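You operate a simulated robot arm through the tools that you are given. There is no shell and no other tool. Be economical: measure what you need, move in short steps, check, and stop when the job is done.

Carry out the task below with a simulated two-armed robot. There is one attempt and no reset: what you move stays moved.

JOB
On the top below the glass cabinets, fold the teal towel in half.

It is judged by the outcome, as a careful person would: the job done as asked, and still so three seconds after it is handed in. It fails if anything else is knocked over, pushed out of place, dropped, spilled or broken. Flat cloth is picked up by pressing the open fingertips on it (5 to 10 N) and closing them slowly along it; thin cloth reads only 2 to 8 mm in the jaws.

ROBOT AND FRAMES
Two 6-joint arms with two-finger grippers on one trunk, on a base that drives. Base frame: it is fixed to the floor where the robot stands at the start and does not move with it; the origin is under the middle of the robot, x ahead of it, y to its left, z up; the surface under the hand at the start is at about z = 0.82. Lengths are in m, angles in degrees, forces in N, time in s.
The left shoulder is at the start at [0.03, 0.178, 0.863], the right one opposite. With the tool pointing down near the work surface each hand reaches from about 0.1 to 0.84 m from the robot's upright axis, wherever it stands, measured 20 degrees to its own side. Places, roughly: top below the glass cabinets [0.5, 0, 0.8]. Payload 2.54 kg a hand.
Tool frame (each hand has its own): the origin (TCP) lies between the finger pads and is the grasp point; the fingertips stand 0.03 m ahead of it; z points along the fingers, y is the line along which they close. The gripper opens to 0.116 m. The gripper's body begins 0.095 m behind the TCP.
Orientation is that of the tool frame in the base frame, as a unit quaternion [w, x, y, z]. With the fingers straight down and closing along the base's y, the tool's x points along the base's -x, its y along +y and its z along -z.

CONTROLS
- The arms move only by the tool play_rows. It takes "left_motion", "right_motion" or both (then of equal length, played together; a hand with none holds still); each is one flat list of numbers, 7 for each row, row after row: the turn, a rotation vector about the tool's x, y, z in rad, then the shift along the tool's x, y, z in m, then the finger opening in m, from 0 to 0.116. In form: [rx, ry, rz, tx, ty, tz, jaw, rx, ry, rz, tx, ty, tz, jaw, ...]. A call has 1 to 10 rows; each row shifts and turns the commanded pose from where the row before left it, along the tool's axes as they then stand. A row lasts 0.2 s, in which the tool goes at most 0.05 m and 8.6 degrees; a call with a longer step from one row to the next is refused whole, and so is a gripper value outside its range. A pose out of reach is approached as far as the arm can. The call stops where the force on the tool passes 40 N (or 10 N more than at its start, if that is more) or the arm is blocked; 0.2 s more then pass. The fingers move at their own pace (about 0.153 m/s each) and stop on an object; they squeeze with about 44 N. The grip force told is the motor's: it shows also when the fingers shut on nothing. Time passes only in rows, and 0.2 s behind the last, so rows that do not move let the fingers close. It gives the time, the measured TCP pose, the force on the tool (base axes), the opening and the grip force at its end, in the units of the frame above (readings bear some noise), with the torque about the TCP (base axes, N m) and any sound that the robot's microphone picked up.
- Cameras (640 x 400 px; columns grow to the right, rows downward): "scene" is now at [0.0434, 0.0123, 1.578]; the picture's right is [0.18, -0.98, 0.00], its down [-0.81, -0.15, -0.56] and it looks along [0.55, 0.10, -0.83] (base axes); focal length 255 px, centre (320, 200). "left" rides on the left gripper at [0.069, 0.015, -0.122] in its tool frame; the picture's right is [-0.21, 0.98, 0.00], its down [-0.83, -0.18, -0.53] and it looks along [-0.52, -0.11, 0.85] (tool axes); focal length 251 px, centre (320, 200). "right" rides on the right gripper at [0.069, -0.015, -0.122] in its tool frame; the picture's right is [0.21, 0.98, 0.00], its down [-0.83, 0.18, -0.53] and it looks along [-0.52, 0.11, 0.85] (tool axes); focal length 251 px, centre (320, 200). There is no depth. A picture from a camera that has moved, and an enlarged one, comes with that camera's place and axes in the base frame and with its lens.
- capture(camera): a new picture of that camera. It takes no simulated time.
- lift_body(by): slides the trunk up (or, below 0, down) by that many m; the arms and the scene camera ride with it, the base frame stays. It gives what a move gives, with no picture.
- base_move(legs): drives the robot by 1 to 6 legs, each [ahead, left, turn to the left] in m, m and degrees, along the robot's own axes; the way and the turn of a leg run together, so that a leg with both is an arc; at most 1.5 m and 180 degrees a leg. The arms and the cameras ride along, it lands a little off, and it stops where it bumps. It gives what a move gives.
- turn_head(pan, tilt): turns the head with the scene camera to pan (to the left, within 143 degrees either way) and tilt (down, from -29 to 69), counted from straight ahead of the robot. It gives what a move gives.
- close_up(camera, box): a new picture of the part [left, top, right, bottom] of that camera's present view, enlarged. It takes no simulated time.
- sign_off(): hands the job in; it is judged then, once.

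Go step by step. Nothing tells you exact positions but the pictures and the camera data: compare them with the known pose of the tool, close in by small moves and look again before you grip or let go. The budget is 120 turns and 100 pictures, counting those below and the enlarged ones. Unless the task says otherwise, let go and move clear before handing in, and close with one line.

The tools are called after "Request:" by a JSON object that holds its "method" and its "body". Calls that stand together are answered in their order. play_rows: Moves the arms, as the interface text tells. Its arguments: {"type":"object","properties":{"left_motion":{"type":"array","items":{"type":"number"}},"right_motion":{"type":"array","items":{"type":"number"}}},"required":[]} The other tools are called the same way: lift_body (by) slides the trunk up or down; base_move (legs) drives the base; turn_head (pan, tilt) turns the head that bears the scene camera; capture (camera) takes a picture; close_up (camera, box) takes an enlarged picture of a part of a camera's view; sign_off () hands the job in.

At the start:

```text
time_s: 0.0
left_ee_pos: [0.4261, 0.4221, 1.0495]
left_ee_rot: [-0.001, 0.0, 1.0, 0.0]
left_force: [0.4, -0.1, -0.4]
left_torque: [0.02, 0.0, -0.01]
left_opening: 0.1161
left_grasp_force: 0.0
right_ee_pos: [0.5448, -0.0768, 1.0509]
right_ee_rot: [0.0, 0.0, 1.0, 0.0]
right_force: [-0.1, -0.8, -0.4]
right_torque: [0.02, -0.05, -0.01]
right_opening: 0.1159
right_grasp_force: 0.2
trunk travel left (down, up): [-0.075, 0.465]
robot x, y, heading: [0.0, -0.0046, 0.1]
head pan, tilt: [10.3, 55.8]
```

scene: 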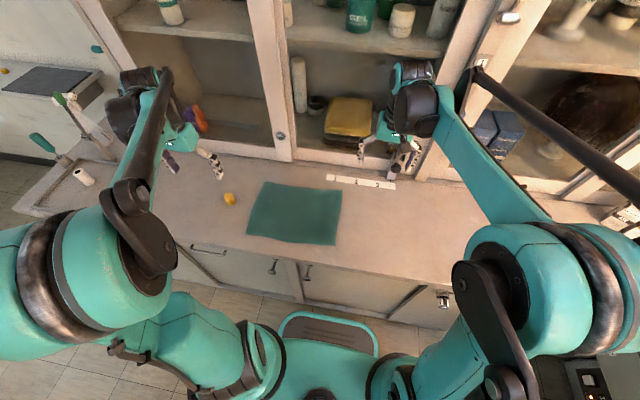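
right: 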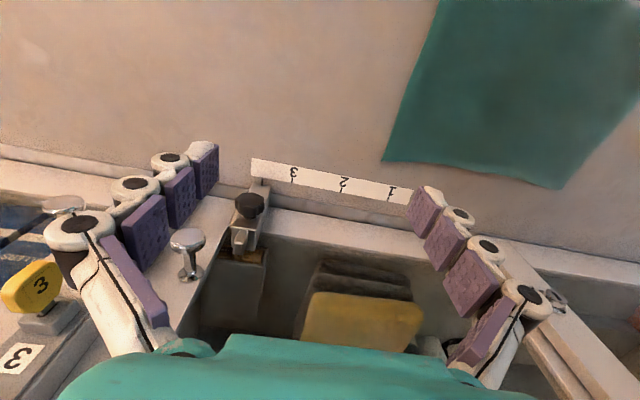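
left: 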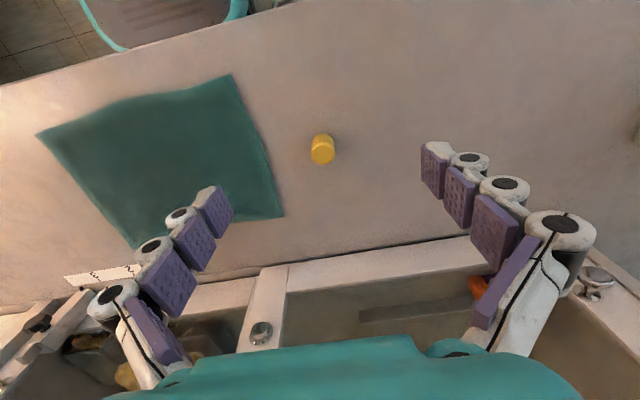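

The towel looks to be about 0.22 m (x 0.38–0.595) by 0.29 m (y 0.03–0.32), flat on the counter. I plan to lift the two near corners, one in each hand, and lay them on the far corners. First I'll look closer.

Request:
{"method": "close_up", "body": {"camera": "scene", "box": [200, 150, 408, 280]}}

```text
3.08 times, centred on (304, 215) of scene
camera zoom: at [0.0434, 0.0123, 1.578], right [0.18, -0.98, 0.0], down [-0.81, -0.15, -0.56], along [0.55, 0.1, -0.83], focal length 784 px, centre (369, 154)
```

zoom: 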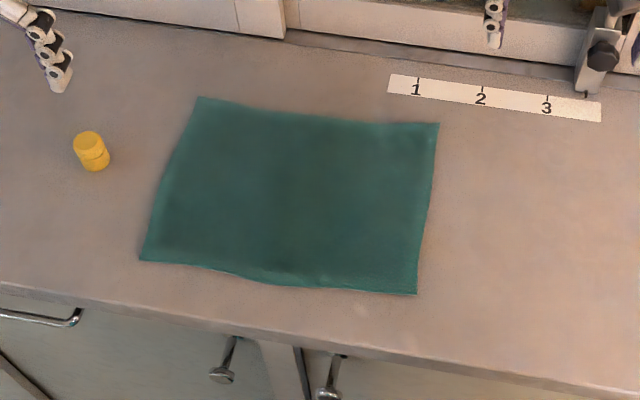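

The near corners are at about (0.367, 0.318) and (0.381, 0.024). I'll bring both hands above points just inside them, at z 0.90 with the jaws half open.

Request:
{"method": "play_rows", "body": {"left_motion": [0, 0, 0, 0.0068, -0.0212, 0.025, 0.05, 0, 0, 0, 0.0068, -0.0212, 0.025, 0.05, 0, 0, 0, 0.0068, -0.0212, 0.025, 0.05, 0, 0, 0, 0.0068, -0.0212, 0.025, 0.05, 0, 0, 0, 0.0068, -0.0212, 0.025, 0.05, 0, 0, 0, 0.0068, -0.0212, 0.025, 0.05], "right_motion": [0, 0, 0, 0.0247, 0.0207, 0.025, 0.05, 0, 0, 0, 0.0247, 0.0207, 0.025, 0.05, 0, 0, 0, 0.0247, 0.0207, 0.025, 0.05, 0, 0, 0, 0.0247, 0.0207, 0.025, 0.05, 0, 0, 0, 0.0247, 0.0207, 0.025, 0.05, 0, 0, 0, 0.0247, 0.0207, 0.025, 0.05]}}

Request:
{"method": "capture", "body": {"camera": "right"}}

Request:
{"method": "capture", "body": {"camera": "left"}}

Request:
{"method": "capture", "body": {"camera": "scene"}}

```text
time_s: 1.4
left_ee_pos: [0.3856, 0.297, 0.8971]
left_ee_rot: [0.0, 0.0, 1.0, 0.0]
left_force: [0.5, 0.2, -0.7]
left_torque: [0.0, 0.01, -0.02]
left_opening: 0.0496
left_grasp_force: 0.0
right_ee_pos: [0.3977, 0.0472, 0.9004]
right_ee_rot: [0.0, 0.0, 1.0, 0.0]
right_force: [0.8, 0.0, 1.0]
right_torque: [-0.01, -0.03, -0.04]
right_opening: 0.0502
right_grasp_force: 0.1
trunk travel left (down, up): [-0.075, 0.465]
robot x, y, heading: [-0.0056, 0.0032, 0.2]
head pan, tilt: [10.3, 55.8]
```

```text
95 pictures are left
camera right: at [0.3286, 0.032, 1.0213], right [-0.21, 0.98, 0.0], down [0.83, 0.18, 0.53], along [0.52, 0.11, -0.85], focal length 251 px, centre (320, 200)
```

right: 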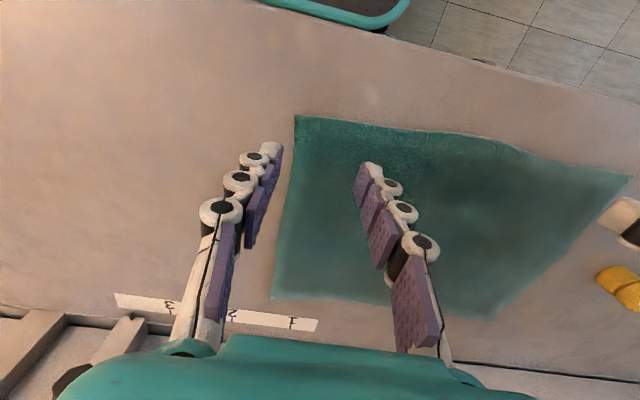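

```text
94 pictures are left
camera left: at [0.3162, 0.3109, 1.0202], right [0.21, 0.98, 0.0], down [0.83, -0.18, 0.53], along [0.52, -0.11, -0.85], focal length 251 px, centre (320, 200)
```

left: 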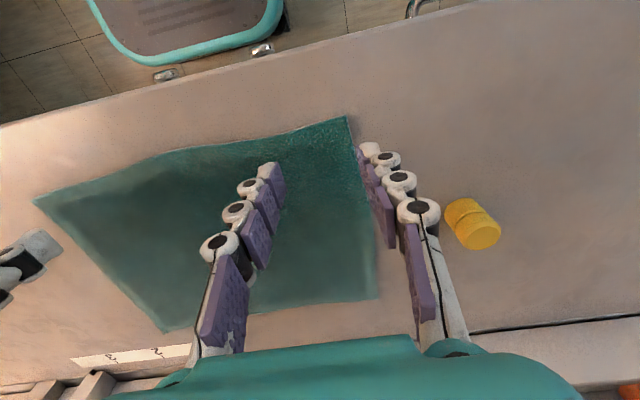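

```text
93 pictures are left
camera scene: at [0.0435, 0.0127, 1.578], right [0.18, -0.98, 0.0], down [-0.81, -0.15, -0.56], along [0.55, 0.1, -0.83], focal length 255 px, centre (320, 200)
```

scene: 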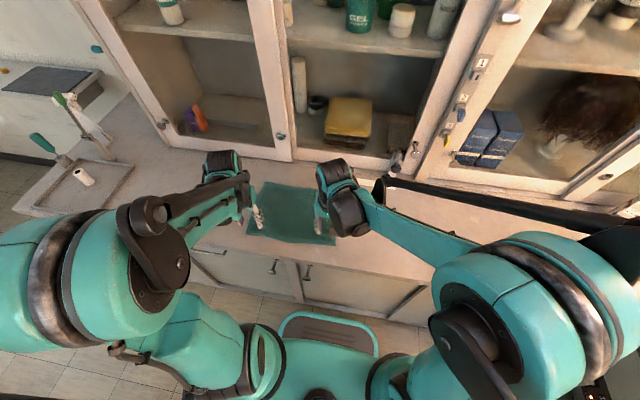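

The corners check out in both wrist views. I'll shift the hands slightly inward, narrow the jaws to 0.03 and come down close to the cloth.

Request:
{"method": "play_rows", "body": {"left_motion": [0, 0, 0, 0, -0.009, 0.015, 0.03, 0, 0, 0, 0, 0, 0.015, 0.03, 0, 0, 0, 0, 0, 0.005, 0.03], "right_motion": [0, 0, 0, 0, 0.008, 0.015, 0.03, 0, 0, 0, 0, 0, 0.015, 0.03, 0, 0, 0, 0, 0, 0.008, 0.03]}}

Request:
{"method": "capture", "body": {"camera": "right"}}

Request:
{"method": "capture", "body": {"camera": "left"}}

```text
time_s: 2.2
left_ee_pos: [0.3855, 0.2864, 0.8633]
left_ee_rot: [-0.001, 0.0, 1.0, 0.0]
left_force: [0.3, 0.9, 0.5]
left_torque: [0.0, 0.0, 0.0]
left_opening: 0.03
left_grasp_force: 0.0
right_ee_pos: [0.3972, 0.0553, 0.8628]
right_ee_rot: [0.0, 0.0, 1.0, 0.0]
right_force: [-0.1, -0.2, -0.2]
right_torque: [0.01, -0.01, -0.01]
right_opening: 0.0302
right_grasp_force: 0.1
trunk travel left (down, up): [-0.075, 0.465]
robot x, y, heading: [-0.0004, 0.0007, -0.1]
head pan, tilt: [10.3, 55.8]
```

```text
92 pictures are left
camera right: at [0.3271, 0.0393, 0.9832], right [-0.21, 0.98, 0.0], down [0.83, 0.18, 0.53], along [0.52, 0.11, -0.85], focal length 251 px, centre (320, 200)
```

right: 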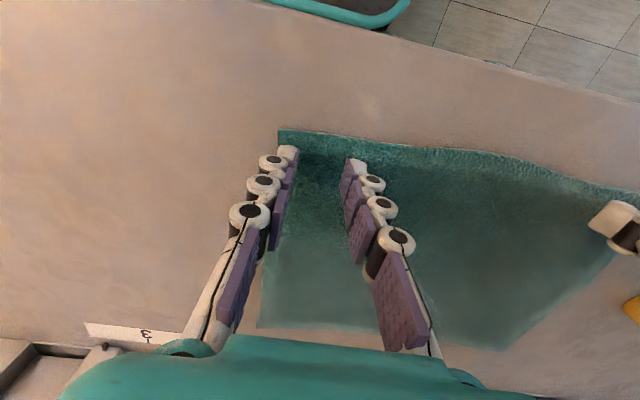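

```text
91 pictures are left
camera left: at [0.3177, 0.3009, 0.9852], right [0.21, 0.98, 0.0], down [0.83, -0.18, 0.53], along [0.52, -0.11, -0.85], focal length 251 px, centre (320, 200)
```

left: 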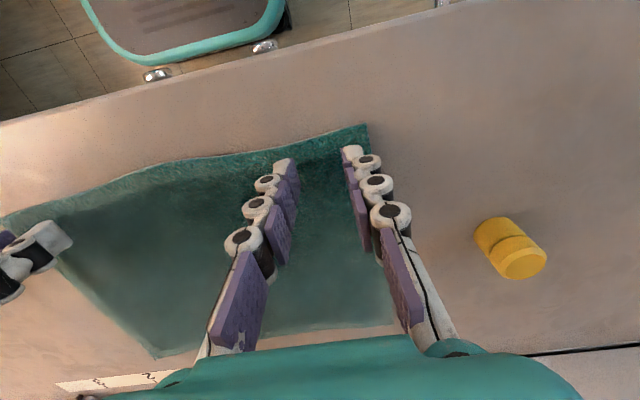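

Both hands are well placed. I'll lower them gently until they touch.

Request:
{"method": "play_rows", "body": {"left_motion": [0, 0, 0, 0, 0, 0.004, 0.03, 0, 0, 0, 0, 0, 0.004, 0.03, 0, 0, 0, 0, 0, 0.002, 0.03], "right_motion": [0, 0, 0, 0, 0, 0.004, 0.03, 0, 0, 0, 0, 0, 0.004, 0.03, 0, 0, 0, 0, 0, 0.002, 0.03]}}

```text
time_s: 3.0
left_ee_pos: [0.3871, 0.2862, 0.853]
left_ee_rot: [0.0, 0.0, 1.0, 0.0]
left_force: [0.5, 0.1, 3.9]
left_torque: [0.02, -0.03, 0.05]
left_opening: 0.0301
left_grasp_force: 0.1
right_ee_pos: [0.3956, 0.0558, 0.8538]
right_ee_rot: [0.001, -0.001, 1.0, 0.001]
right_force: [2.0, 0.2, 8.2]
right_torque: [0.02, -0.05, 0.0]
right_opening: 0.0298
right_grasp_force: 0.0
trunk travel left (down, up): [-0.075, 0.465]
robot x, y, heading: [0.0015, -0.0013, -0.1]
head pan, tilt: [10.3, 55.8]
```

The right hand presses at 8 N and the left at 4 N. I'll press the left a touch more, then close both slowly.

Request:
{"method": "play_rows", "body": {"left_motion": [0, 0, 0, 0, 0, 0.001, 0.03, 0, 0, 0, 0, 0, 0, 0.026, 0, 0, 0, 0, 0, 0, 0.022, 0, 0, 0, 0, 0, 0, 0.018, 0, 0, 0, 0, 0, 0, 0.014, 0, 0, 0, 0, 0, 0, 0.01, 0, 0, 0, 0, 0, 0, 0.006, 0, 0, 0, 0, 0, 0, 0.002, 0, 0, 0, 0, 0, 0, 0, 0, 0, 0, 0, 0, 0, 0], "right_motion": [0, 0, 0, 0, 0, 0, 0.03, 0, 0, 0, 0, 0, 0, 0.026, 0, 0, 0, 0, 0, 0, 0.022, 0, 0, 0, 0, 0, 0, 0.018, 0, 0, 0, 0, 0, 0, 0.014, 0, 0, 0, 0, 0, 0, 0.01, 0, 0, 0, 0, 0, 0, 0.006, 0, 0, 0, 0, 0, 0, 0.002, 0, 0, 0, 0, 0, 0, 0, 0, 0, 0, 0, 0, 0, 0]}}

Request:
{"method": "capture", "body": {"camera": "right"}}

Request:
{"method": "capture", "body": {"camera": "left"}}

```text
time_s: 5.2
left_ee_pos: [0.3863, 0.2846, 0.8523]
left_ee_rot: [0.0, 0.0, 1.0, 0.0]
left_force: [0.4, -0.6, 1.8]
left_torque: [-0.02, 0.01, 0.01]
left_opening: 0.0031
left_grasp_force: 31.9
right_ee_pos: [0.3958, 0.0544, 0.8533]
right_ee_rot: [0.001, 0.001, 1.0, 0.0]
right_force: [0.2, -0.3, -0.4]
right_torque: [0.04, -0.01, -0.01]
right_opening: 0.0001
right_grasp_force: 28.7
trunk travel left (down, up): [-0.075, 0.465]
robot x, y, heading: [-0.0015, 0.0011, 0.2]
head pan, tilt: [10.3, 55.8]
```

```text
90 pictures are left
camera right: at [0.3266, 0.0392, 0.9735], right [-0.21, 0.98, 0.0], down [0.83, 0.18, 0.53], along [0.52, 0.11, -0.85], focal length 251 px, centre (320, 200)
```

right: 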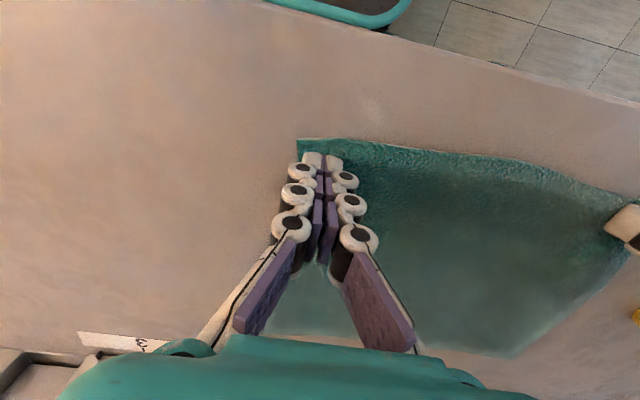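

```text
89 pictures are left
camera left: at [0.3172, 0.3005, 0.9742], right [0.21, 0.98, 0.0], down [0.83, -0.18, 0.53], along [0.52, -0.11, -0.85], focal length 251 px, centre (320, 200)
```

left: 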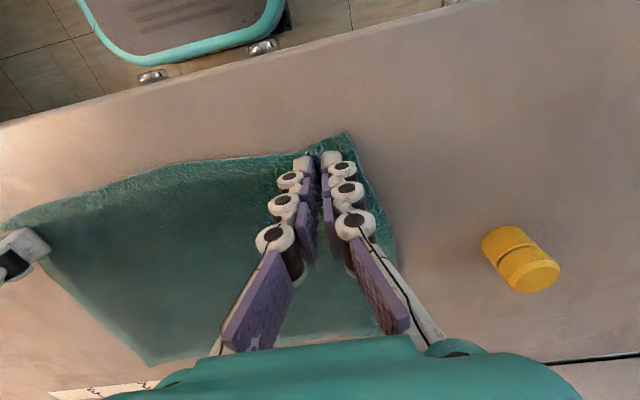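

The left hand holds the cloth (3.1 mm). The right closed on nothing, so I'll lift it a little, reopen it a bit further inward and press more firmly.

Request:
{"method": "play_rows", "body": {"right_motion": [0, 0, 0, 0, 0, -0.012, 0, 0, 0, 0, 0, 0.01, 0, 0.034, 0, 0, 0, 0, 0, 0, 0.034, 0, 0, 0, 0, 0, 0.006, 0.034, 0, 0, 0, 0, 0, 0.006, 0.034, 0, 0, 0, 0, 0, 0.001, 0.034]}}

Request:
{"method": "capture", "body": {"camera": "right"}}

```text
time_s: 6.6
left_ee_pos: [0.3863, 0.2859, 0.8521]
left_ee_rot: [0.001, 0.0, 1.0, 0.001]
left_force: [-0.5, -1.4, 0.3]
left_torque: [-0.03, 0.02, 0.0]
left_opening: 0.0034
left_grasp_force: 32.7
right_ee_pos: [0.3953, 0.0656, 0.8518]
right_ee_rot: [0.001, 0.0, 1.0, -0.001]
right_force: [0.1, 1.2, 21.5]
right_torque: [0.19, -0.01, -0.03]
right_opening: 0.0329
right_grasp_force: 0.1
trunk travel left (down, up): [-0.075, 0.465]
robot x, y, heading: [-0.0, 0.0028, 0.1]
head pan, tilt: [10.3, 55.8]
```

```text
88 pictures are left
camera right: at [0.3267, 0.0494, 0.9727], right [-0.21, 0.98, 0.0], down [0.83, 0.18, 0.53], along [0.52, 0.12, -0.84], focal length 251 px, centre (320, 200)
```

right: 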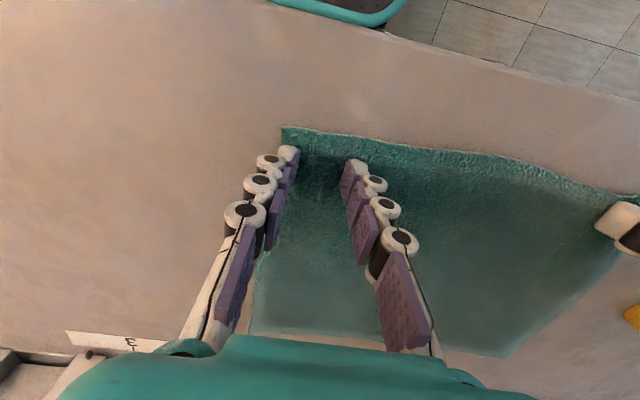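

The press reads 21 N, which is too firm. I'll ease off by 1 mm and then close slowly.

Request:
{"method": "play_rows", "body": {"right_motion": [0, 0, 0, 0, 0, -0.001, 0.034, 0, 0, 0, 0, 0, 0, 0.034]}}

```text
time_s: 7.2
left_ee_pos: [0.3849, 0.2854, 0.8525]
left_ee_rot: [0.0, 0.0, 1.0, 0.0]
left_force: [0.2, -2.0, 1.4]
left_torque: [-0.02, 0.02, 0.0]
left_opening: 0.0032
left_grasp_force: 32.5
right_ee_pos: [0.3963, 0.064, 0.8532]
right_ee_rot: [0.0, 0.0, 1.0, 0.001]
right_force: [0.0, 0.5, 6.4]
right_torque: [0.09, 0.02, 0.0]
right_opening: 0.0345
right_grasp_force: 0.1
trunk travel left (down, up): [-0.075, 0.465]
robot x, y, heading: [0.0013, 0.0001, 0.4]
head pan, tilt: [10.3, 55.8]
```

It now reads 6 N. I'll close slowly and push down slightly to keep the pressure on.

Request:
{"method": "play_rows", "body": {"right_motion": [0, 0, 0, 0, 0, 0.0002, 0.031, 0, 0, 0, 0, 0, 0.0001, 0.028, 0, 0, 0, 0, 0, 0.0001, 0.025, 0, 0, 0, 0, 0, 0.0001, 0.022, 0, 0, 0, 0, 0, 0, 0.019]}}

```text
time_s: 8.4
left_ee_pos: [0.3847, 0.2856, 0.8522]
left_ee_rot: [-0.001, 0.0, 1.0, 0.0]
left_force: [0.0, -2.0, 1.2]
left_torque: [-0.03, 0.0, 0.01]
left_opening: 0.0035
left_grasp_force: 32.9
right_ee_pos: [0.396, 0.064, 0.8536]
right_ee_rot: [0.001, -0.001, 1.0, 0.0]
right_force: [-0.2, 1.3, 7.9]
right_torque: [0.1, -0.01, -0.01]
right_opening: 0.0189
right_grasp_force: 0.1
trunk travel left (down, up): [-0.075, 0.465]
robot x, y, heading: [0.0016, -0.0004, 0.2]
head pan, tilt: [10.3, 55.8]
```

Request:
{"method": "play_rows", "body": {"right_motion": [0, 0, 0, 0, 0, 0.0001, 0.016, 0, 0, 0, 0, 0, 0, 0.013, 0, 0, 0, 0, 0, 0.0001, 0.01, 0, 0, 0, 0, 0, 0, 0.007, 0, 0, 0, 0, 0, 0, 0.004, 0, 0, 0, 0, 0, 0, 0.001, 0, 0, 0, 0, 0, 0, 0, 0, 0, 0, 0, 0, 0, 0]}}

Request:
{"method": "capture", "body": {"camera": "right"}}

```text
time_s: 10.2
left_ee_pos: [0.3853, 0.2869, 0.8524]
left_ee_rot: [0.0, 0.001, 1.0, 0.0]
left_force: [0.2, -5.1, 1.8]
left_torque: [-0.14, -0.01, -0.01]
left_opening: 0.0036
left_grasp_force: 32.5
right_ee_pos: [0.396, 0.0639, 0.8513]
right_ee_rot: [0.0, 0.001, 1.0, 0.001]
right_force: [0.2, 6.4, 2.7]
right_torque: [0.19, -0.02, 0.01]
right_opening: 0.0032
right_grasp_force: 32.3
trunk travel left (down, up): [-0.075, 0.465]
robot x, y, heading: [-0.0023, 0.0013, 0.1]
head pan, tilt: [10.3, 55.8]
```

```text
87 pictures are left
camera right: at [0.3273, 0.0487, 0.973], right [-0.21, 0.98, 0.0], down [0.83, 0.18, 0.53], along [0.52, 0.11, -0.85], focal length 251 px, centre (320, 200)
```

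right: 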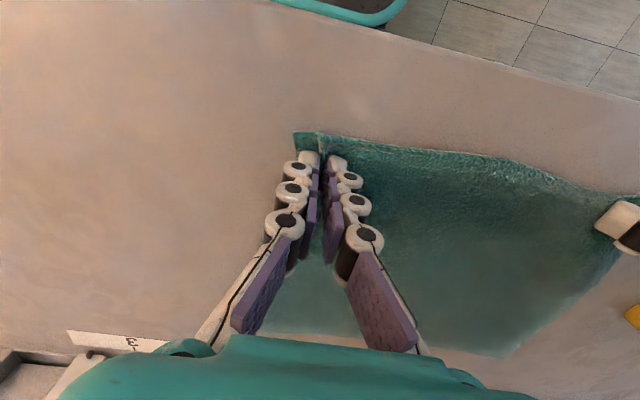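

Both hands hold the cloth, but I'm changing the plan. A near-to-far fold would tuck the edge under, because I can't tilt the hands toward the cabinets. Folding far-to-near lets the fingers pitch naturally, so I'll open slowly to un-bunch the corners, lift off and look.

Request:
{"method": "play_rows", "body": {"left_motion": [0, 0, 0, 0, 0, 0, 0.008, 0, 0, 0, 0, 0, 0, 0.014, 0, 0, 0, 0, 0, 0, 0.02, 0, 0, 0, 0, 0, 0, 0.027, 0, 0, 0, 0, 0, 0, 0.034, 0, 0, 0, 0, 0, -0.01, 0.034, 0, 0, 0, 0, 0, -0.03, 0.034, 0, 0, 0, 0, 0, -0.03, 0.034, 0, 0, 0, 0, 0, -0.03, 0.034, 0, 0, 0, 0, 0.03, -0.01, 0.034], "right_motion": [0, 0, 0, 0, 0, 0, 0.008, 0, 0, 0, 0, 0, 0, 0.014, 0, 0, 0, 0, 0, 0, 0.02, 0, 0, 0, 0, 0, 0, 0.027, 0, 0, 0, 0, 0, 0, 0.034, 0, 0, 0, 0, 0, -0.01, 0.034, 0, 0, 0, 0, 0, -0.03, 0.034, 0, 0, 0, 0, 0, -0.03, 0.034, 0, 0, 0, 0, 0, -0.03, 0.034, 0, 0, 0, 0, -0.03, -0.01, 0.034]}}

Request:
{"method": "base_move", "body": {"legs": [[-0.15, 0, 0]]}}

Request:
{"method": "capture", "body": {"camera": "scene"}}

Request:
{"method": "capture", "body": {"camera": "left"}}

```text
time_s: 12.4
left_ee_pos: [0.3831, 0.3157, 0.9617]
left_ee_rot: [0.0, 0.0, 1.0, 0.0]
left_force: [-0.3, -0.1, -0.5]
left_torque: [0.0, 0.0, 0.0]
left_opening: 0.0341
left_grasp_force: 0.0
right_ee_pos: [0.3959, 0.0328, 0.9616]
right_ee_rot: [0.0, 0.001, 1.0, 0.001]
right_force: [-0.7, 0.0, -1.0]
right_torque: [0.03, -0.02, 0.03]
right_opening: 0.0339
right_grasp_force: 0.1
trunk travel left (down, up): [-0.075, 0.465]
robot x, y, heading: [-0.0007, 0.0, 0.0]
head pan, tilt: [10.3, 55.8]
```

```text
time_s: 13.4
left_ee_pos: [0.3254, 0.3152, 0.9624]
left_ee_rot: [0.001, 0.0, 1.0, 0.0]
left_force: [0.5, 0.1, -0.1]
left_torque: [-0.01, -0.05, 0.05]
left_opening: 0.0341
left_grasp_force: 0.0
right_ee_pos: [0.3381, 0.0345, 0.9626]
right_ee_rot: [0.001, -0.001, 1.0, 0.0]
right_force: [0.2, 0.5, 0.3]
right_torque: [0.02, 0.0, 0.01]
right_opening: 0.0339
right_grasp_force: 0.1
trunk travel left (down, up): [-0.075, 0.465]
robot x, y, heading: [-0.0536, -0.0025, -0.1]
head pan, tilt: [10.3, 55.8]
stopped in leg 1: the robot was blocked; the commanded pose is now the measured one
```

```text
86 pictures are left
camera scene: at [-0.0146, 0.0121, 1.5781], right [0.18, -0.98, 0.0], down [-0.81, -0.15, -0.56], along [0.55, 0.1, -0.83], focal length 255 px, centre (320, 200)
```

scene: 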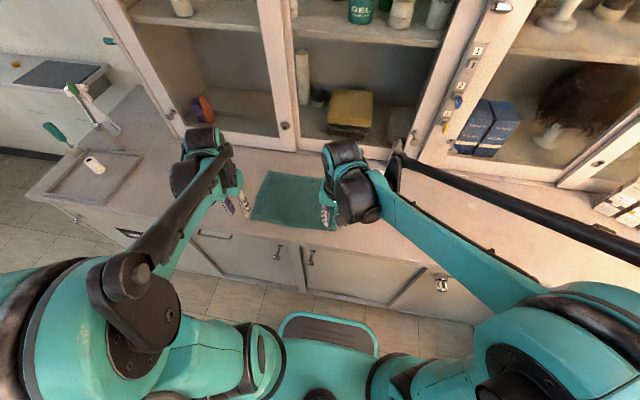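

```text
85 pictures are left
camera left: at [0.2575, 0.3303, 1.0831], right [0.21, 0.98, 0.0], down [0.82, -0.18, 0.54], along [0.52, -0.11, -0.84], focal length 251 px, centre (320, 200)
```

left: 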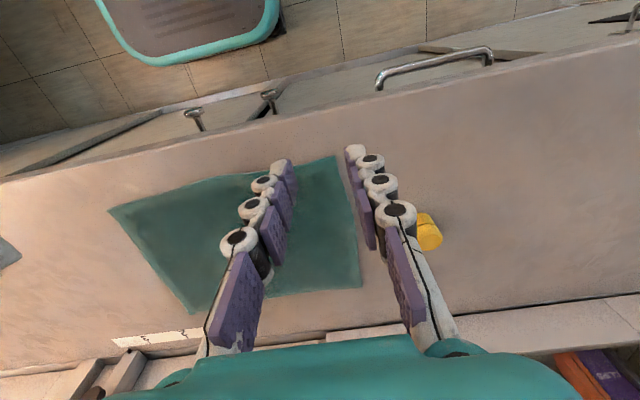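

The base stopped after 5 cm because something is behind it, so I'll leave it there. Next I'll move both hands over the far corners.

Request:
{"method": "play_rows", "body": {"left_motion": [0, 0, 0, -0.0428, -0.0039, 0.0104, 0.034, 0, 0, 0, -0.0428, -0.0039, 0.0104, 0.034, 0, 0, 0, -0.0428, -0.0039, 0.0104, 0.034, 0, 0, 0, -0.0428, -0.0039, 0.0104, 0.034, 0, 0, 0, -0.0428, -0.0039, 0.0104, 0.034, 0, 0, 0, -0.0428, -0.0039, 0.0104, 0.034], "right_motion": [0, 0, 0, -0.0423, 0.0043, 0.0104, 0.034, 0, 0, 0, -0.0423, 0.0043, 0.0104, 0.034, 0, 0, 0, -0.0423, 0.0043, 0.0104, 0.034, 0, 0, 0, -0.0423, 0.0043, 0.0104, 0.034, 0, 0, 0, -0.0423, 0.0043, 0.0104, 0.034, 0, 0, 0, -0.0423, 0.0043, 0.0104, 0.034]}}

Request:
{"method": "capture", "body": {"camera": "right"}}

Request:
{"method": "capture", "body": {"camera": "left"}}

Request:
{"method": "close_up", "body": {"camera": "scene", "box": [200, 120, 408, 250]}}

```text
time_s: 14.8
left_ee_pos: [0.589, 0.291, 0.8976]
left_ee_rot: [0.0, 0.0, 1.0, 0.0]
left_force: [1.1, -0.2, -0.5]
left_torque: [0.0, 0.05, 0.01]
left_opening: 0.0339
left_grasp_force: 0.1
right_ee_pos: [0.5942, 0.0586, 0.8974]
right_ee_rot: [-0.001, 0.0, 1.0, 0.0]
right_force: [0.4, 1.2, -0.2]
right_torque: [-0.01, 0.07, -0.03]
right_opening: 0.0341
right_grasp_force: 0.1
trunk travel left (down, up): [-0.075, 0.465]
robot x, y, heading: [-0.0574, -0.0019, -0.0]
head pan, tilt: [10.3, 55.8]
```

```text
84 pictures are left
camera right: at [0.5267, 0.043, 1.0177], right [-0.22, 0.98, 0.0], down [0.83, 0.18, 0.53], along [0.52, 0.11, -0.85], focal length 251 px, centre (320, 200)
```

right: 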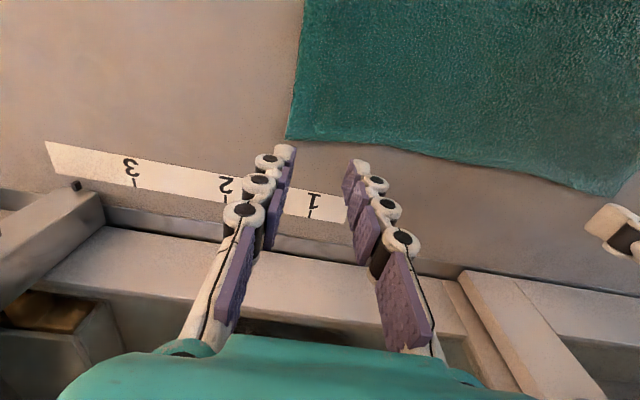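

```text
83 pictures are left
camera left: at [0.52, 0.3052, 1.0199], right [0.21, 0.98, 0.0], down [0.83, -0.18, 0.53], along [0.52, -0.11, -0.85], focal length 251 px, centre (320, 200)
```

left: 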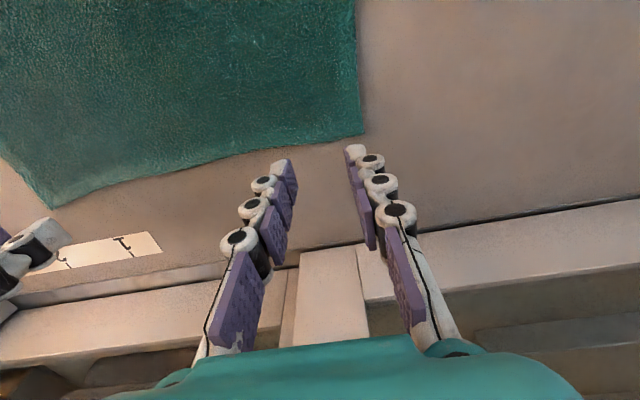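

```text
3.08 times, centred on (304, 185) of scene
camera zoom: at [-0.0091, 0.0124, 1.5778], right [0.18, -0.98, 0.0], down [-0.81, -0.15, -0.56], along [0.55, 0.1, -0.83], focal length 784 px, centre (369, 246)
```

zoom: 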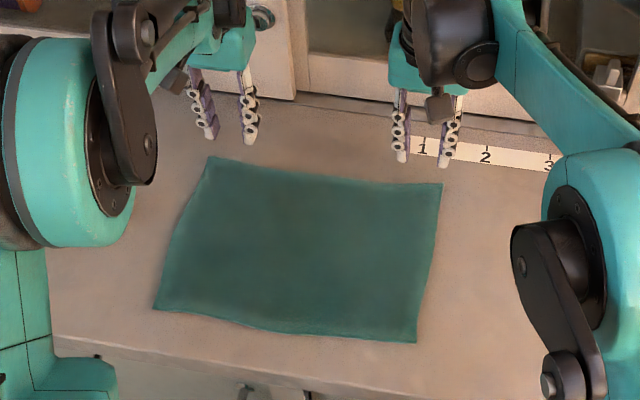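

The far edge is at x ≈ 0.585 on the left and 0.590 on the right. I'll shift both hands back about 14 mm so the fingers cover the edge strip, then descend to just above it.

Request:
{"method": "play_rows", "body": {"left_motion": [0, 0, 0, 0.014, 0.003, 0.01, 0.034, 0, 0, 0, 0, 0, 0.015, 0.034, 0, 0, 0, 0, 0, 0.01, 0.034], "right_motion": [0, 0, 0, 0.0135, 0.0025, 0.01, 0.034, 0, 0, 0, 0, 0, 0.015, 0.034, 0, 0, 0, 0, 0, 0.01, 0.034]}}

Request:
{"method": "capture", "body": {"camera": "right"}}

Request:
{"method": "capture", "body": {"camera": "left"}}

```text
time_s: 15.6
left_ee_pos: [0.5696, 0.2949, 0.8627]
left_ee_rot: [0.001, 0.0, 1.0, -0.001]
left_force: [0.8, 1.0, 0.0]
left_torque: [0.0, -0.02, -0.01]
left_opening: 0.0338
left_grasp_force: 0.0
right_ee_pos: [0.5807, 0.0613, 0.8627]
right_ee_rot: [0.0, 0.0, 1.0, -0.001]
right_force: [-0.5, 0.1, 0.0]
right_torque: [0.0, 0.02, -0.01]
right_opening: 0.0338
right_grasp_force: 0.1
trunk travel left (down, up): [-0.075, 0.465]
robot x, y, heading: [-0.0582, 0.0023, -0.1]
head pan, tilt: [10.3, 55.8]
```

```text
81 pictures are left
camera right: at [0.5118, 0.0462, 0.9843], right [-0.21, 0.98, 0.0], down [0.83, 0.18, 0.53], along [0.52, 0.11, -0.85], focal length 251 px, centre (320, 200)
```

right: 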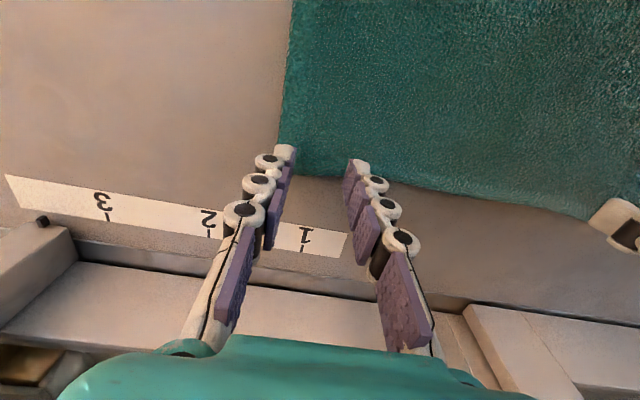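

```text
80 pictures are left
camera left: at [0.5013, 0.3098, 0.9851], right [0.21, 0.98, 0.0], down [0.83, -0.18, 0.53], along [0.52, -0.11, -0.85], focal length 251 px, centre (320, 200)
```

left: 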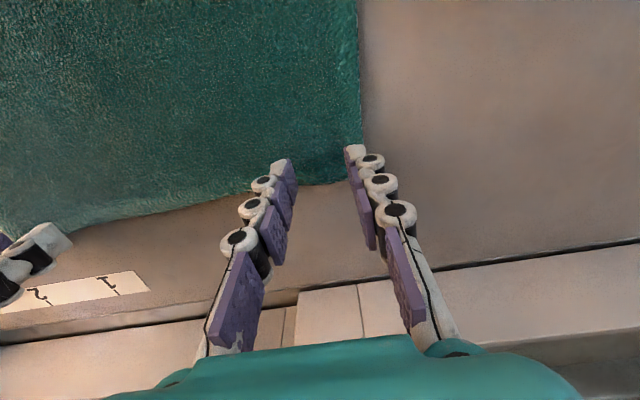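

Alignment is close, so I'll nudge both hands a little inward and the left a bit farther. Then I'll lower them gently to touch.

Request:
{"method": "play_rows", "body": {"left_motion": [0, 0, 0, -0.006, -0.006, 0, 0.034, 0, 0, 0, 0, 0, 0.004, 0.034, 0, 0, 0, 0, 0, 0.004, 0.034, 0, 0, 0, 0, 0, 0.0015, 0.034], "right_motion": [0, 0, 0, 0, 0.007, 0, 0.034, 0, 0, 0, 0, 0, 0.004, 0.034, 0, 0, 0, 0, 0, 0.004, 0.034, 0, 0, 0, 0, 0, 0.0015, 0.034]}}

```text
time_s: 16.6
left_ee_pos: [0.5763, 0.2893, 0.8546]
left_ee_rot: [-0.001, 0.0, 1.0, 0.0]
left_force: [0.5, 0.7, 0.4]
left_torque: [-0.02, 0.0, -0.03]
left_opening: 0.0339
left_grasp_force: 0.1
right_ee_pos: [0.5823, 0.0707, 0.8546]
right_ee_rot: [0.0, 0.0, 1.0, 0.0]
right_force: [1.0, 0.3, 0.8]
right_torque: [0.0, 0.0, -0.01]
right_opening: 0.034
right_grasp_force: 0.1
trunk travel left (down, up): [-0.075, 0.465]
robot x, y, heading: [-0.058, 0.0015, -0.2]
head pan, tilt: [10.3, 55.8]
```

Request:
{"method": "play_rows", "body": {"left_motion": [0, 0, 0, 0, 0, 0.001, 0.034, 0, 0, 0, 0, 0, 0.0005, 0.034], "right_motion": [0, 0, 0, 0, 0, 0.001, 0.034, 0, 0, 0, 0, 0, 0.0005, 0.034]}}

```text
time_s: 17.2
left_ee_pos: [0.5759, 0.2883, 0.8523]
left_ee_rot: [0.001, 0.0, 1.0, 0.0]
left_force: [0.2, -1.7, 4.8]
left_torque: [-0.01, 0.02, 0.04]
left_opening: 0.0345
left_grasp_force: 0.4
right_ee_pos: [0.5798, 0.0688, 0.8532]
right_ee_rot: [0.001, 0.0, 1.0, 0.0]
right_force: [0.7, 1.5, 3.0]
right_torque: [-0.02, -0.04, 0.0]
right_opening: 0.0343
right_grasp_force: 0.1
trunk travel left (down, up): [-0.075, 0.465]
robot x, y, heading: [-0.0559, 0.002, 0.2]
head pan, tilt: [10.3, 55.8]
```

Contact is made at 3–5 N. I'll press about half a millimetre more and close slowly.

Request:
{"method": "play_rows", "body": {"left_motion": [0, 0, 0, 0, 0, 0.0005, 0.031, 0, 0, 0, 0, 0, 0.0001, 0.028, 0, 0, 0, 0, 0, 0.0001, 0.025, 0, 0, 0, 0, 0, 0.0001, 0.022, 0, 0, 0, 0, 0, 0, 0.019], "right_motion": [0, 0, 0, 0, 0, 0.0006, 0.031, 0, 0, 0, 0, 0, 0.0001, 0.028, 0, 0, 0, 0, 0, 0.0001, 0.025, 0, 0, 0, 0, 0, 0.0001, 0.022, 0, 0, 0, 0, 0, 0, 0.019]}}

```text
time_s: 18.4
left_ee_pos: [0.576, 0.2891, 0.8524]
left_ee_rot: [0.001, 0.0, 1.0, 0.001]
left_force: [0.5, 0.6, 6.1]
left_torque: [0.01, 0.02, -0.02]
left_opening: 0.0183
left_grasp_force: 0.0
right_ee_pos: [0.5799, 0.0696, 0.8523]
right_ee_rot: [0.001, -0.001, 1.0, -0.001]
right_force: [0.2, 0.2, 5.7]
right_torque: [-0.01, 0.04, -0.01]
right_opening: 0.0181
right_grasp_force: 0.2
trunk travel left (down, up): [-0.075, 0.465]
robot x, y, heading: [-0.0573, -0.0027, -0.1]
head pan, tilt: [10.3, 55.8]
```

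Request:
{"method": "play_rows", "body": {"left_motion": [0, 0, 0, 0, 0, 0.0002, 0.016, 0, 0, 0, 0, 0, 0.0001, 0.013, 0, 0, 0, 0, 0, 0.0001, 0.01, 0, 0, 0, 0, 0, 0, 0.007, 0, 0, 0, 0, 0, 0, 0.004, 0, 0, 0, 0, 0, 0, 0.001, 0, 0, 0, 0, 0, 0, 0, 0, 0, 0, 0, 0, 0, 0], "right_motion": [0, 0, 0, 0, 0, 0.0002, 0.016, 0, 0, 0, 0, 0, 0.0001, 0.013, 0, 0, 0, 0, 0, 0.0001, 0.01, 0, 0, 0, 0, 0, 0, 0.007, 0, 0, 0, 0, 0, 0, 0.004, 0, 0, 0, 0, 0, 0, 0.001, 0, 0, 0, 0, 0, 0, 0, 0, 0, 0, 0, 0, 0, 0]}}

Request:
{"method": "capture", "body": {"camera": "right"}}

Request:
{"method": "capture", "body": {"camera": "left"}}

```text
time_s: 20.2
left_ee_pos: [0.5754, 0.2884, 0.8529]
left_ee_rot: [0.001, 0.001, 1.0, -0.001]
left_force: [-0.2, -0.8, 12.1]
left_torque: [-0.01, 0.02, -0.02]
left_opening: 0.0041
left_grasp_force: 32.8
right_ee_pos: [0.5801, 0.0703, 0.853]
right_ee_rot: [0.0, 0.0, 1.0, 0.0]
right_force: [-0.8, -0.2, 1.1]
right_torque: [0.01, -0.01, 0.02]
right_opening: 0.0
right_grasp_force: 28.7
trunk travel left (down, up): [-0.075, 0.465]
robot x, y, heading: [-0.0586, -0.0001, 0.2]
head pan, tilt: [10.3, 55.8]
```

```text
79 pictures are left
camera right: at [0.5111, 0.0536, 0.9731], right [-0.21, 0.98, 0.0], down [0.83, 0.18, 0.53], along [0.52, 0.11, -0.84], focal length 251 px, centre (320, 200)
```

right: 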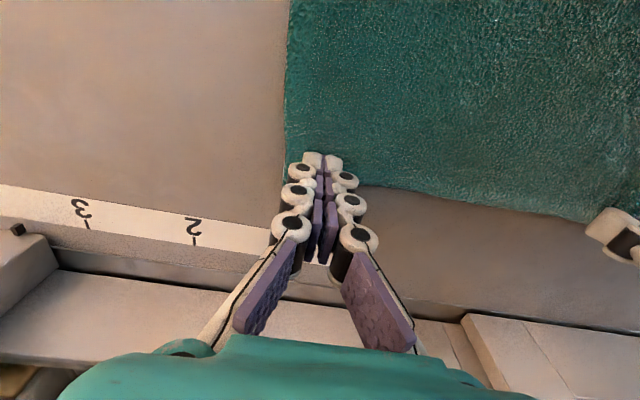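

```text
78 pictures are left
camera left: at [0.5072, 0.3031, 0.9738], right [0.21, 0.98, 0.0], down [0.83, -0.18, 0.53], along [0.52, -0.11, -0.84], focal length 251 px, centre (320, 200)
```

left: 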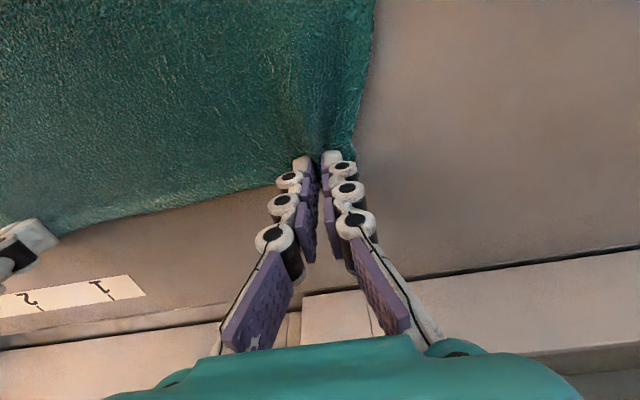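

The left hand holds (4 mm), but the right slipped again. I'll lift it, reopen it and press a little harder.

Request:
{"method": "play_rows", "body": {"left_motion": [0, 0, 0, 0, 0, -0.001, 0, 0, 0, 0, 0, 0, 0, 0, 0, 0, 0, 0, 0, 0, 0, 0, 0, 0, 0, 0, 0, 0, 0, 0, 0, 0, 0, 0, 0], "right_motion": [0, 0, 0, 0, 0, -0.012, 0, 0, 0, 0, 0.003, 0, 0, 0.034, 0, 0, 0, 0, 0, 0, 0.034, 0, 0, 0, 0, 0, 0.006, 0.034, 0, 0, 0, 0, 0, 0.006, 0.034]}}

```text
time_s: 21.4
left_ee_pos: [0.5742, 0.289, 0.8523]
left_ee_rot: [0.001, 0.001, 1.0, 0.001]
left_force: [0.7, -1.9, 6.8]
left_torque: [-0.05, -0.03, 0.01]
left_opening: 0.0039
left_grasp_force: 32.9
right_ee_pos: [0.5781, 0.0693, 0.8539]
right_ee_rot: [0.001, 0.0, 1.0, 0.0]
right_force: [0.4, 1.0, 7.0]
right_torque: [0.03, -0.04, -0.02]
right_opening: 0.034
right_grasp_force: 0.0
trunk travel left (down, up): [-0.075, 0.465]
robot x, y, heading: [-0.0579, -0.0036, 0.1]
head pan, tilt: [10.3, 55.8]
```

Request:
{"method": "play_rows", "body": {"right_motion": [0, 0, 0, 0, 0, 0.0003, 0.031, 0, 0, 0, 0, 0, 0.0001, 0.028, 0, 0, 0, 0, 0, 0.0001, 0.025, 0, 0, 0, 0, 0, 0.0001, 0.022, 0, 0, 0, 0, 0, 0.0001, 0.019]}}

```text
time_s: 22.6
left_ee_pos: [0.5745, 0.2899, 0.8526]
left_ee_rot: [0.001, 0.0, 1.0, 0.001]
left_force: [1.3, -1.7, 6.2]
left_torque: [-0.14, -0.03, -0.01]
left_opening: 0.0039
left_grasp_force: 32.8
right_ee_pos: [0.5776, 0.0693, 0.8519]
right_ee_rot: [0.001, 0.0, 1.0, 0.0]
right_force: [2.3, 2.3, 14.5]
right_torque: [0.14, -0.04, -0.01]
right_opening: 0.019
right_grasp_force: 0.1
trunk travel left (down, up): [-0.075, 0.465]
robot x, y, heading: [-0.0575, 0.0024, -0.1]
head pan, tilt: [10.3, 55.8]
```

The press is about 14 N now, so I'll ease it slightly and finish closing.

Request:
{"method": "play_rows", "body": {"right_motion": [0, 0, 0, 0, 0, -0.0003, 0.016, 0, 0, 0, 0, 0, 0, 0.013, 0, 0, 0, 0, 0, 0, 0.01, 0, 0, 0, 0, 0, 0, 0.007, 0, 0, 0, 0, 0, 0, 0.004, 0, 0, 0, 0, 0, 0, 0.001, 0, 0, 0, 0, 0, 0, 0, 0, 0, 0, 0, 0, 0, 0]}}

Request:
{"method": "capture", "body": {"camera": "right"}}

```text
time_s: 24.4
left_ee_pos: [0.5763, 0.2897, 0.8526]
left_ee_rot: [0.001, 0.0, 1.0, 0.0]
left_force: [0.5, -4.2, 7.1]
left_torque: [-0.21, 0.0, 0.01]
left_opening: 0.004
left_grasp_force: 33.0
right_ee_pos: [0.5779, 0.0694, 0.8512]
right_ee_rot: [0.0, -0.001, 1.0, -0.001]
right_force: [-0.2, 6.6, 3.6]
right_torque: [0.22, 0.0, 0.0]
right_opening: 0.0044
right_grasp_force: 33.3
trunk travel left (down, up): [-0.075, 0.465]
robot x, y, heading: [-0.0557, 0.0042, -0.0]
head pan, tilt: [10.3, 55.8]
```

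```text
77 pictures are left
camera right: at [0.5083, 0.0537, 0.9728], right [-0.21, 0.98, 0.0], down [0.83, 0.18, 0.53], along [0.52, 0.11, -0.84], focal length 251 px, centre (320, 200)
```

right: 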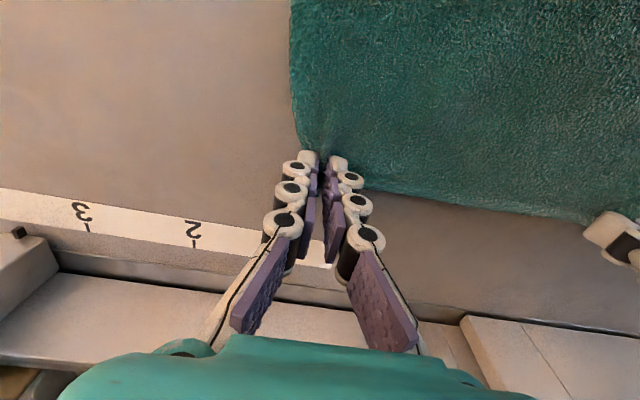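

Both hands now hold the far corners, at 4.0 and 4.4 mm. I'll start the fold arc: up and toward the robot, pitching the fingers forward as I go. This call does the first half.

Request:
{"method": "play_rows", "body": {"left_motion": [0, -0.1047, 0, 0.0077, -0.003, -0.0275, 0, 0, -0.1047, 0, 0.0142, 0, -0.0264, 0, 0, -0.1047, 0, 0.0202, 0, -0.0241, 0, 0, -0.1047, 0, 0.0249, 0, -0.0211, 0, 0, -0.1047, 0, 0.0284, 0, -0.0172, 0], "right_motion": [0, -0.1047, 0, 0.0075, 0.003, -0.0275, 0, 0, -0.1047, 0, 0.0136, 0, -0.0263, 0, 0, -0.1047, 0, 0.0191, 0, -0.0239, 0, 0, -0.1047, 0, 0.0238, 0, -0.0208, 0, 0, -0.1047, 0, 0.0272, 0, -0.0167, 0]}}

Request:
{"method": "capture", "body": {"camera": "scene"}}

Request:
{"method": "capture", "body": {"camera": "right"}}

Request:
{"method": "capture", "body": {"camera": "left"}}

```text
time_s: 25.6
left_ee_pos: [0.462, 0.2854, 0.9399]
left_ee_rot: [0.26, 0.0, 0.966, 0.001]
left_force: [-0.9, -2.2, 0.6]
left_torque: [-0.05, 0.01, -0.03]
left_opening: 0.004
left_grasp_force: 33.2
right_ee_pos: [0.4663, 0.0736, 0.9401]
right_ee_rot: [0.26, 0.0, 0.966, 0.0]
right_force: [-0.5, 1.5, 1.3]
right_torque: [0.06, -0.01, 0.07]
right_opening: 0.0044
right_grasp_force: 33.2
trunk travel left (down, up): [-0.075, 0.465]
robot x, y, heading: [-0.0536, -0.0013, 0.0]
head pan, tilt: [10.3, 55.8]
```

```text
76 pictures are left
camera scene: at [-0.0153, 0.0116, 1.5781], right [0.18, -0.98, 0.0], down [-0.81, -0.15, -0.56], along [0.55, 0.1, -0.83], focal length 255 px, centre (320, 200)
```

scene: 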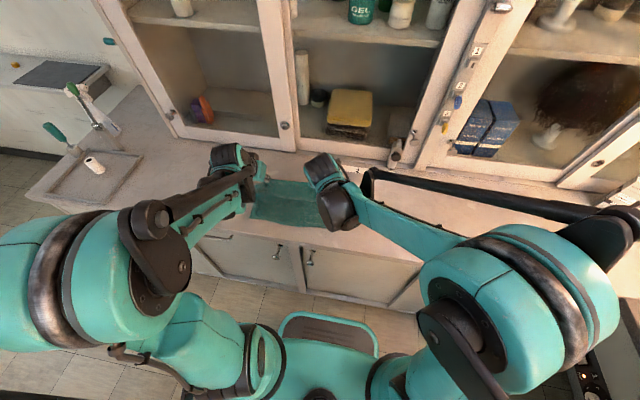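

```text
75 pictures are left
camera right: at [0.3451, 0.0578, 1.0098], right [-0.18, 0.98, -0.11], down [0.45, 0.18, 0.88], along [0.88, 0.11, -0.47], focal length 251 px, centre (320, 200)
```

right: 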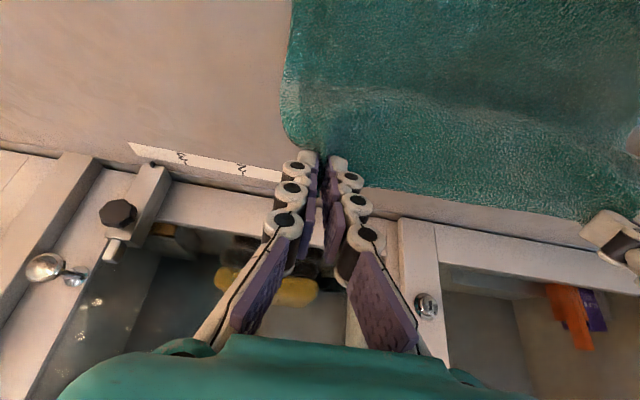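

```text
74 pictures are left
camera left: at [0.3412, 0.2995, 1.0123], right [0.19, 0.98, 0.11], down [0.44, -0.18, 0.88], along [0.88, -0.11, -0.47], focal length 251 px, centre (320, 200)
```

left: 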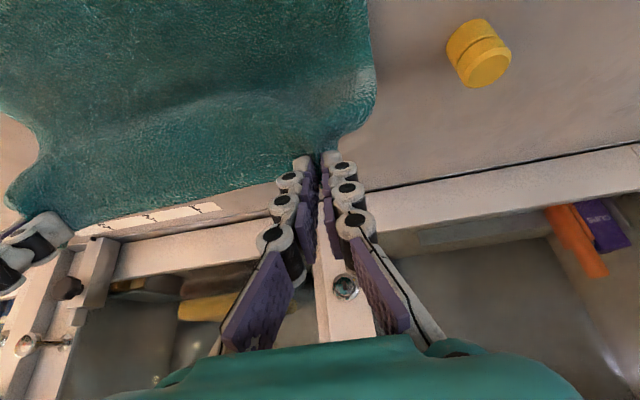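

The arc is tracking well and the cloth hangs cleanly. I'll continue over the top.

Request:
{"method": "play_rows", "body": {"left_motion": [0, -0.1047, 0, 0.0307, 0, -0.0128, 0, 0, -0.1047, 0, 0.0314, 0, -0.0074, 0, 0, -0.1047, 0, 0.0308, 0, -0.0015, 0], "right_motion": [0, -0.1047, 0, 0.0295, 0, -0.0121, 0, 0, -0.1047, 0, 0.0305, 0, -0.0067, 0, 0, -0.1047, 0, 0.0299, 0, -0.0008, 0]}}

Request:
{"method": "capture", "body": {"camera": "scene"}}

Request:
{"method": "capture", "body": {"camera": "left"}}

Request:
{"method": "capture", "body": {"camera": "right"}}

```text
time_s: 26.4
left_ee_pos: [0.3791, 0.2851, 0.9017]
left_ee_rot: [0.408, -0.001, 0.913, 0.0]
left_force: [0.8, -1.8, 0.1]
left_torque: [-0.04, 0.0, -0.06]
left_opening: 0.0041
left_grasp_force: 32.6
right_ee_pos: [0.3856, 0.0747, 0.9056]
right_ee_rot: [0.408, -0.001, 0.913, 0.0]
right_force: [-0.5, 2.5, -0.6]
right_torque: [0.05, -0.01, 0.02]
right_opening: 0.0044
right_grasp_force: 33.0
trunk travel left (down, up): [-0.075, 0.465]
robot x, y, heading: [-0.0566, -0.0017, 0.1]
head pan, tilt: [10.3, 55.8]
```

```text
73 pictures are left
camera scene: at [-0.0119, 0.0134, 1.578], right [0.18, -0.98, 0.0], down [-0.81, -0.15, -0.56], along [0.55, 0.1, -0.83], focal length 255 px, centre (320, 200)
```

scene: 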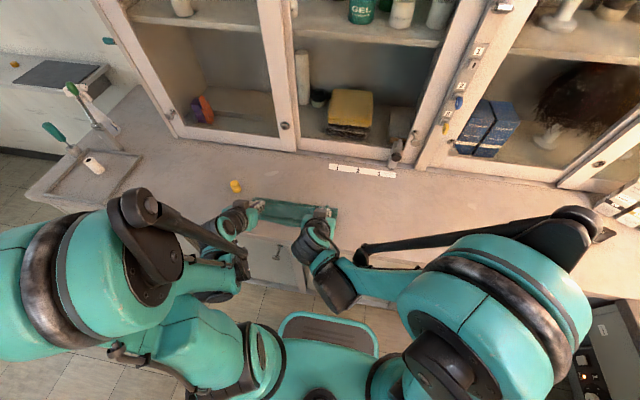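

```text
72 pictures are left
camera left: at [0.2418, 0.2995, 0.9327], right [0.14, 0.98, 0.16], down [0.15, -0.18, 0.97], along [0.98, -0.11, -0.18], focal length 251 px, centre (320, 200)
```

left: 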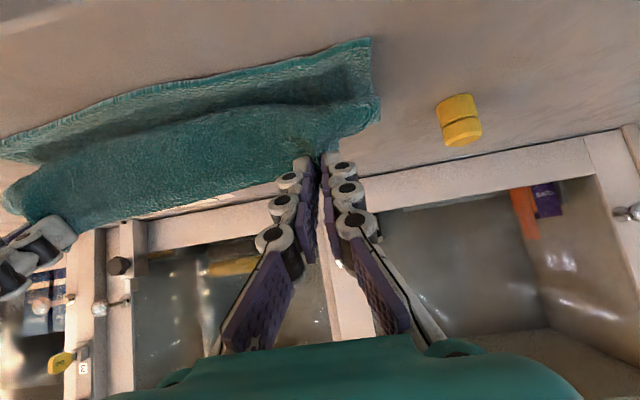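

```text
71 pictures are left
camera right: at [0.2486, 0.0578, 0.9343], right [-0.14, 0.98, -0.16], down [0.15, 0.18, 0.97], along [0.98, 0.12, -0.18], focal length 251 px, centre (320, 200)
```

right: 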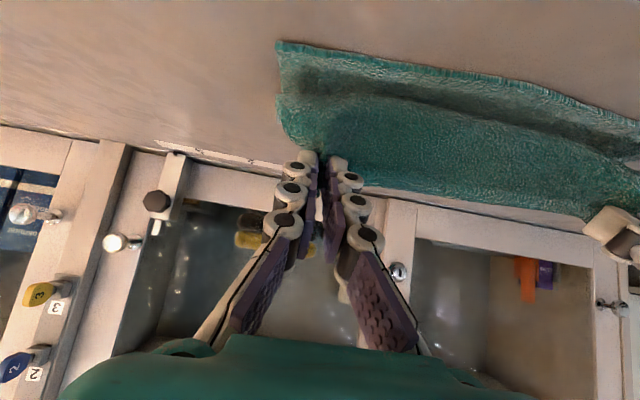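

The fold is forming neatly and the near edge stays put. I'll bring the held edge down onto the near edge.

Request:
{"method": "play_rows", "body": {"left_motion": [0, -0.1047, 0, 0.0288, 0, 0.0046, 0, 0, -0.0524, 0, 0.013, 0, 0.0055, 0, 0, -0.0524, 0, 0.008, 0, 0.003, 0], "right_motion": [0, -0.1047, 0, 0.0284, 0, 0.005, 0, 0, -0.0524, 0, 0.013, 0, 0.0056, 0, 0, -0.0524, 0, 0.008, 0, 0.003, 0]}}

Request:
{"method": "capture", "body": {"camera": "left"}}

Request:
{"method": "capture", "body": {"camera": "right"}}

Request:
{"method": "close_up", "body": {"camera": "scene", "box": [200, 160, 360, 260]}}

```text
time_s: 27.2
left_ee_pos: [0.3662, 0.2907, 0.9392]
left_ee_rot: [0.5, 0.0, 0.866, -0.001]
left_force: [-0.2, -0.4, -0.3]
left_torque: [-0.01, 0.03, -0.04]
left_opening: 0.004
left_grasp_force: 32.4
left hand out of reach, approached as far as the arm can: row 1, 2, 3
right_ee_pos: [0.3804, 0.0904, 0.9033]
right_ee_rot: [0.5, 0.0, 0.866, 0.0]
right_force: [-0.9, 0.3, -0.2]
right_torque: [-0.02, 0.02, 0.04]
right_opening: 0.0045
right_grasp_force: 33.3
right hand out of reach, approached as far as the arm can: row 1, 2, 3
trunk travel left (down, up): [-0.075, 0.465]
robot x, y, heading: [-0.0588, 0.0011, 0.1]
head pan, tilt: [10.3, 55.8]
```

```text
70 pictures are left
camera left: at [0.2266, 0.3057, 0.9394], right [0.11, 0.98, 0.19], down [-0.05, -0.18, 0.98], along [0.99, -0.11, 0.03], focal length 251 px, centre (320, 200)
```

left: 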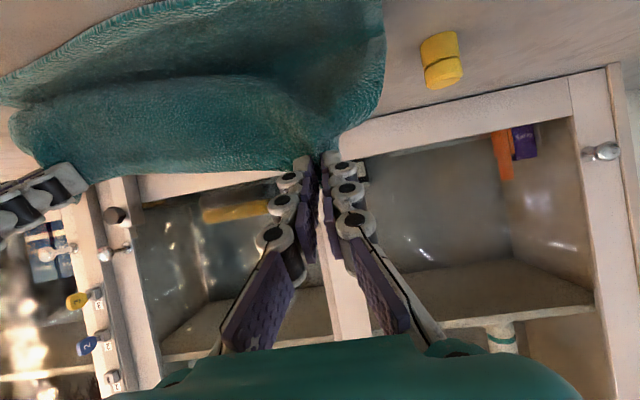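

```text
69 pictures are left
camera right: at [0.2402, 0.0739, 0.904], right [-0.11, 0.98, -0.19], down [-0.05, 0.18, 0.98], along [0.99, 0.11, 0.03], focal length 251 px, centre (320, 200)
```

right: 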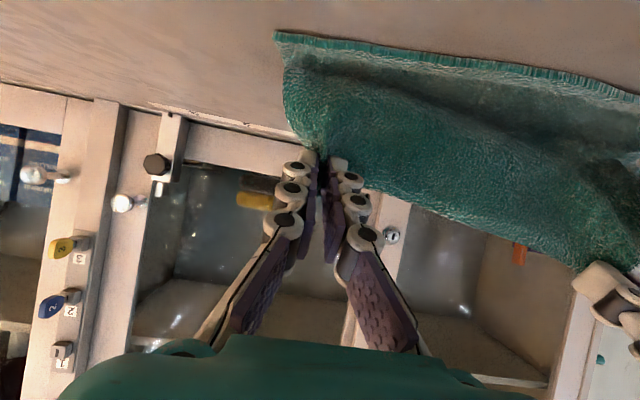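

```text
4.00 times, centred on (280, 210) of scene
camera zoom: at [-0.0128, 0.0124, 1.578], right [0.18, -0.98, 0.0], down [-0.81, -0.15, -0.56], along [0.55, 0.1, -0.83], focal length 1019 px, centre (480, 160)
```

zoom: 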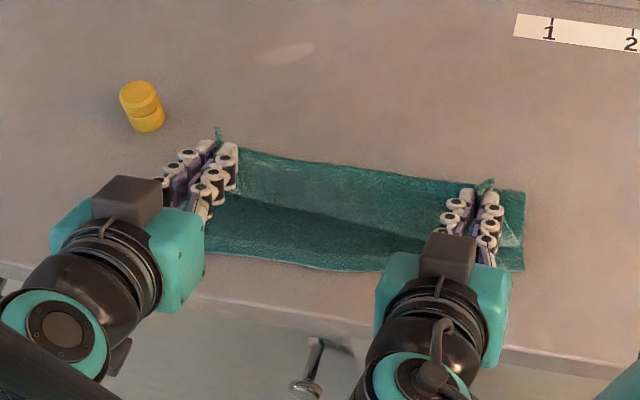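

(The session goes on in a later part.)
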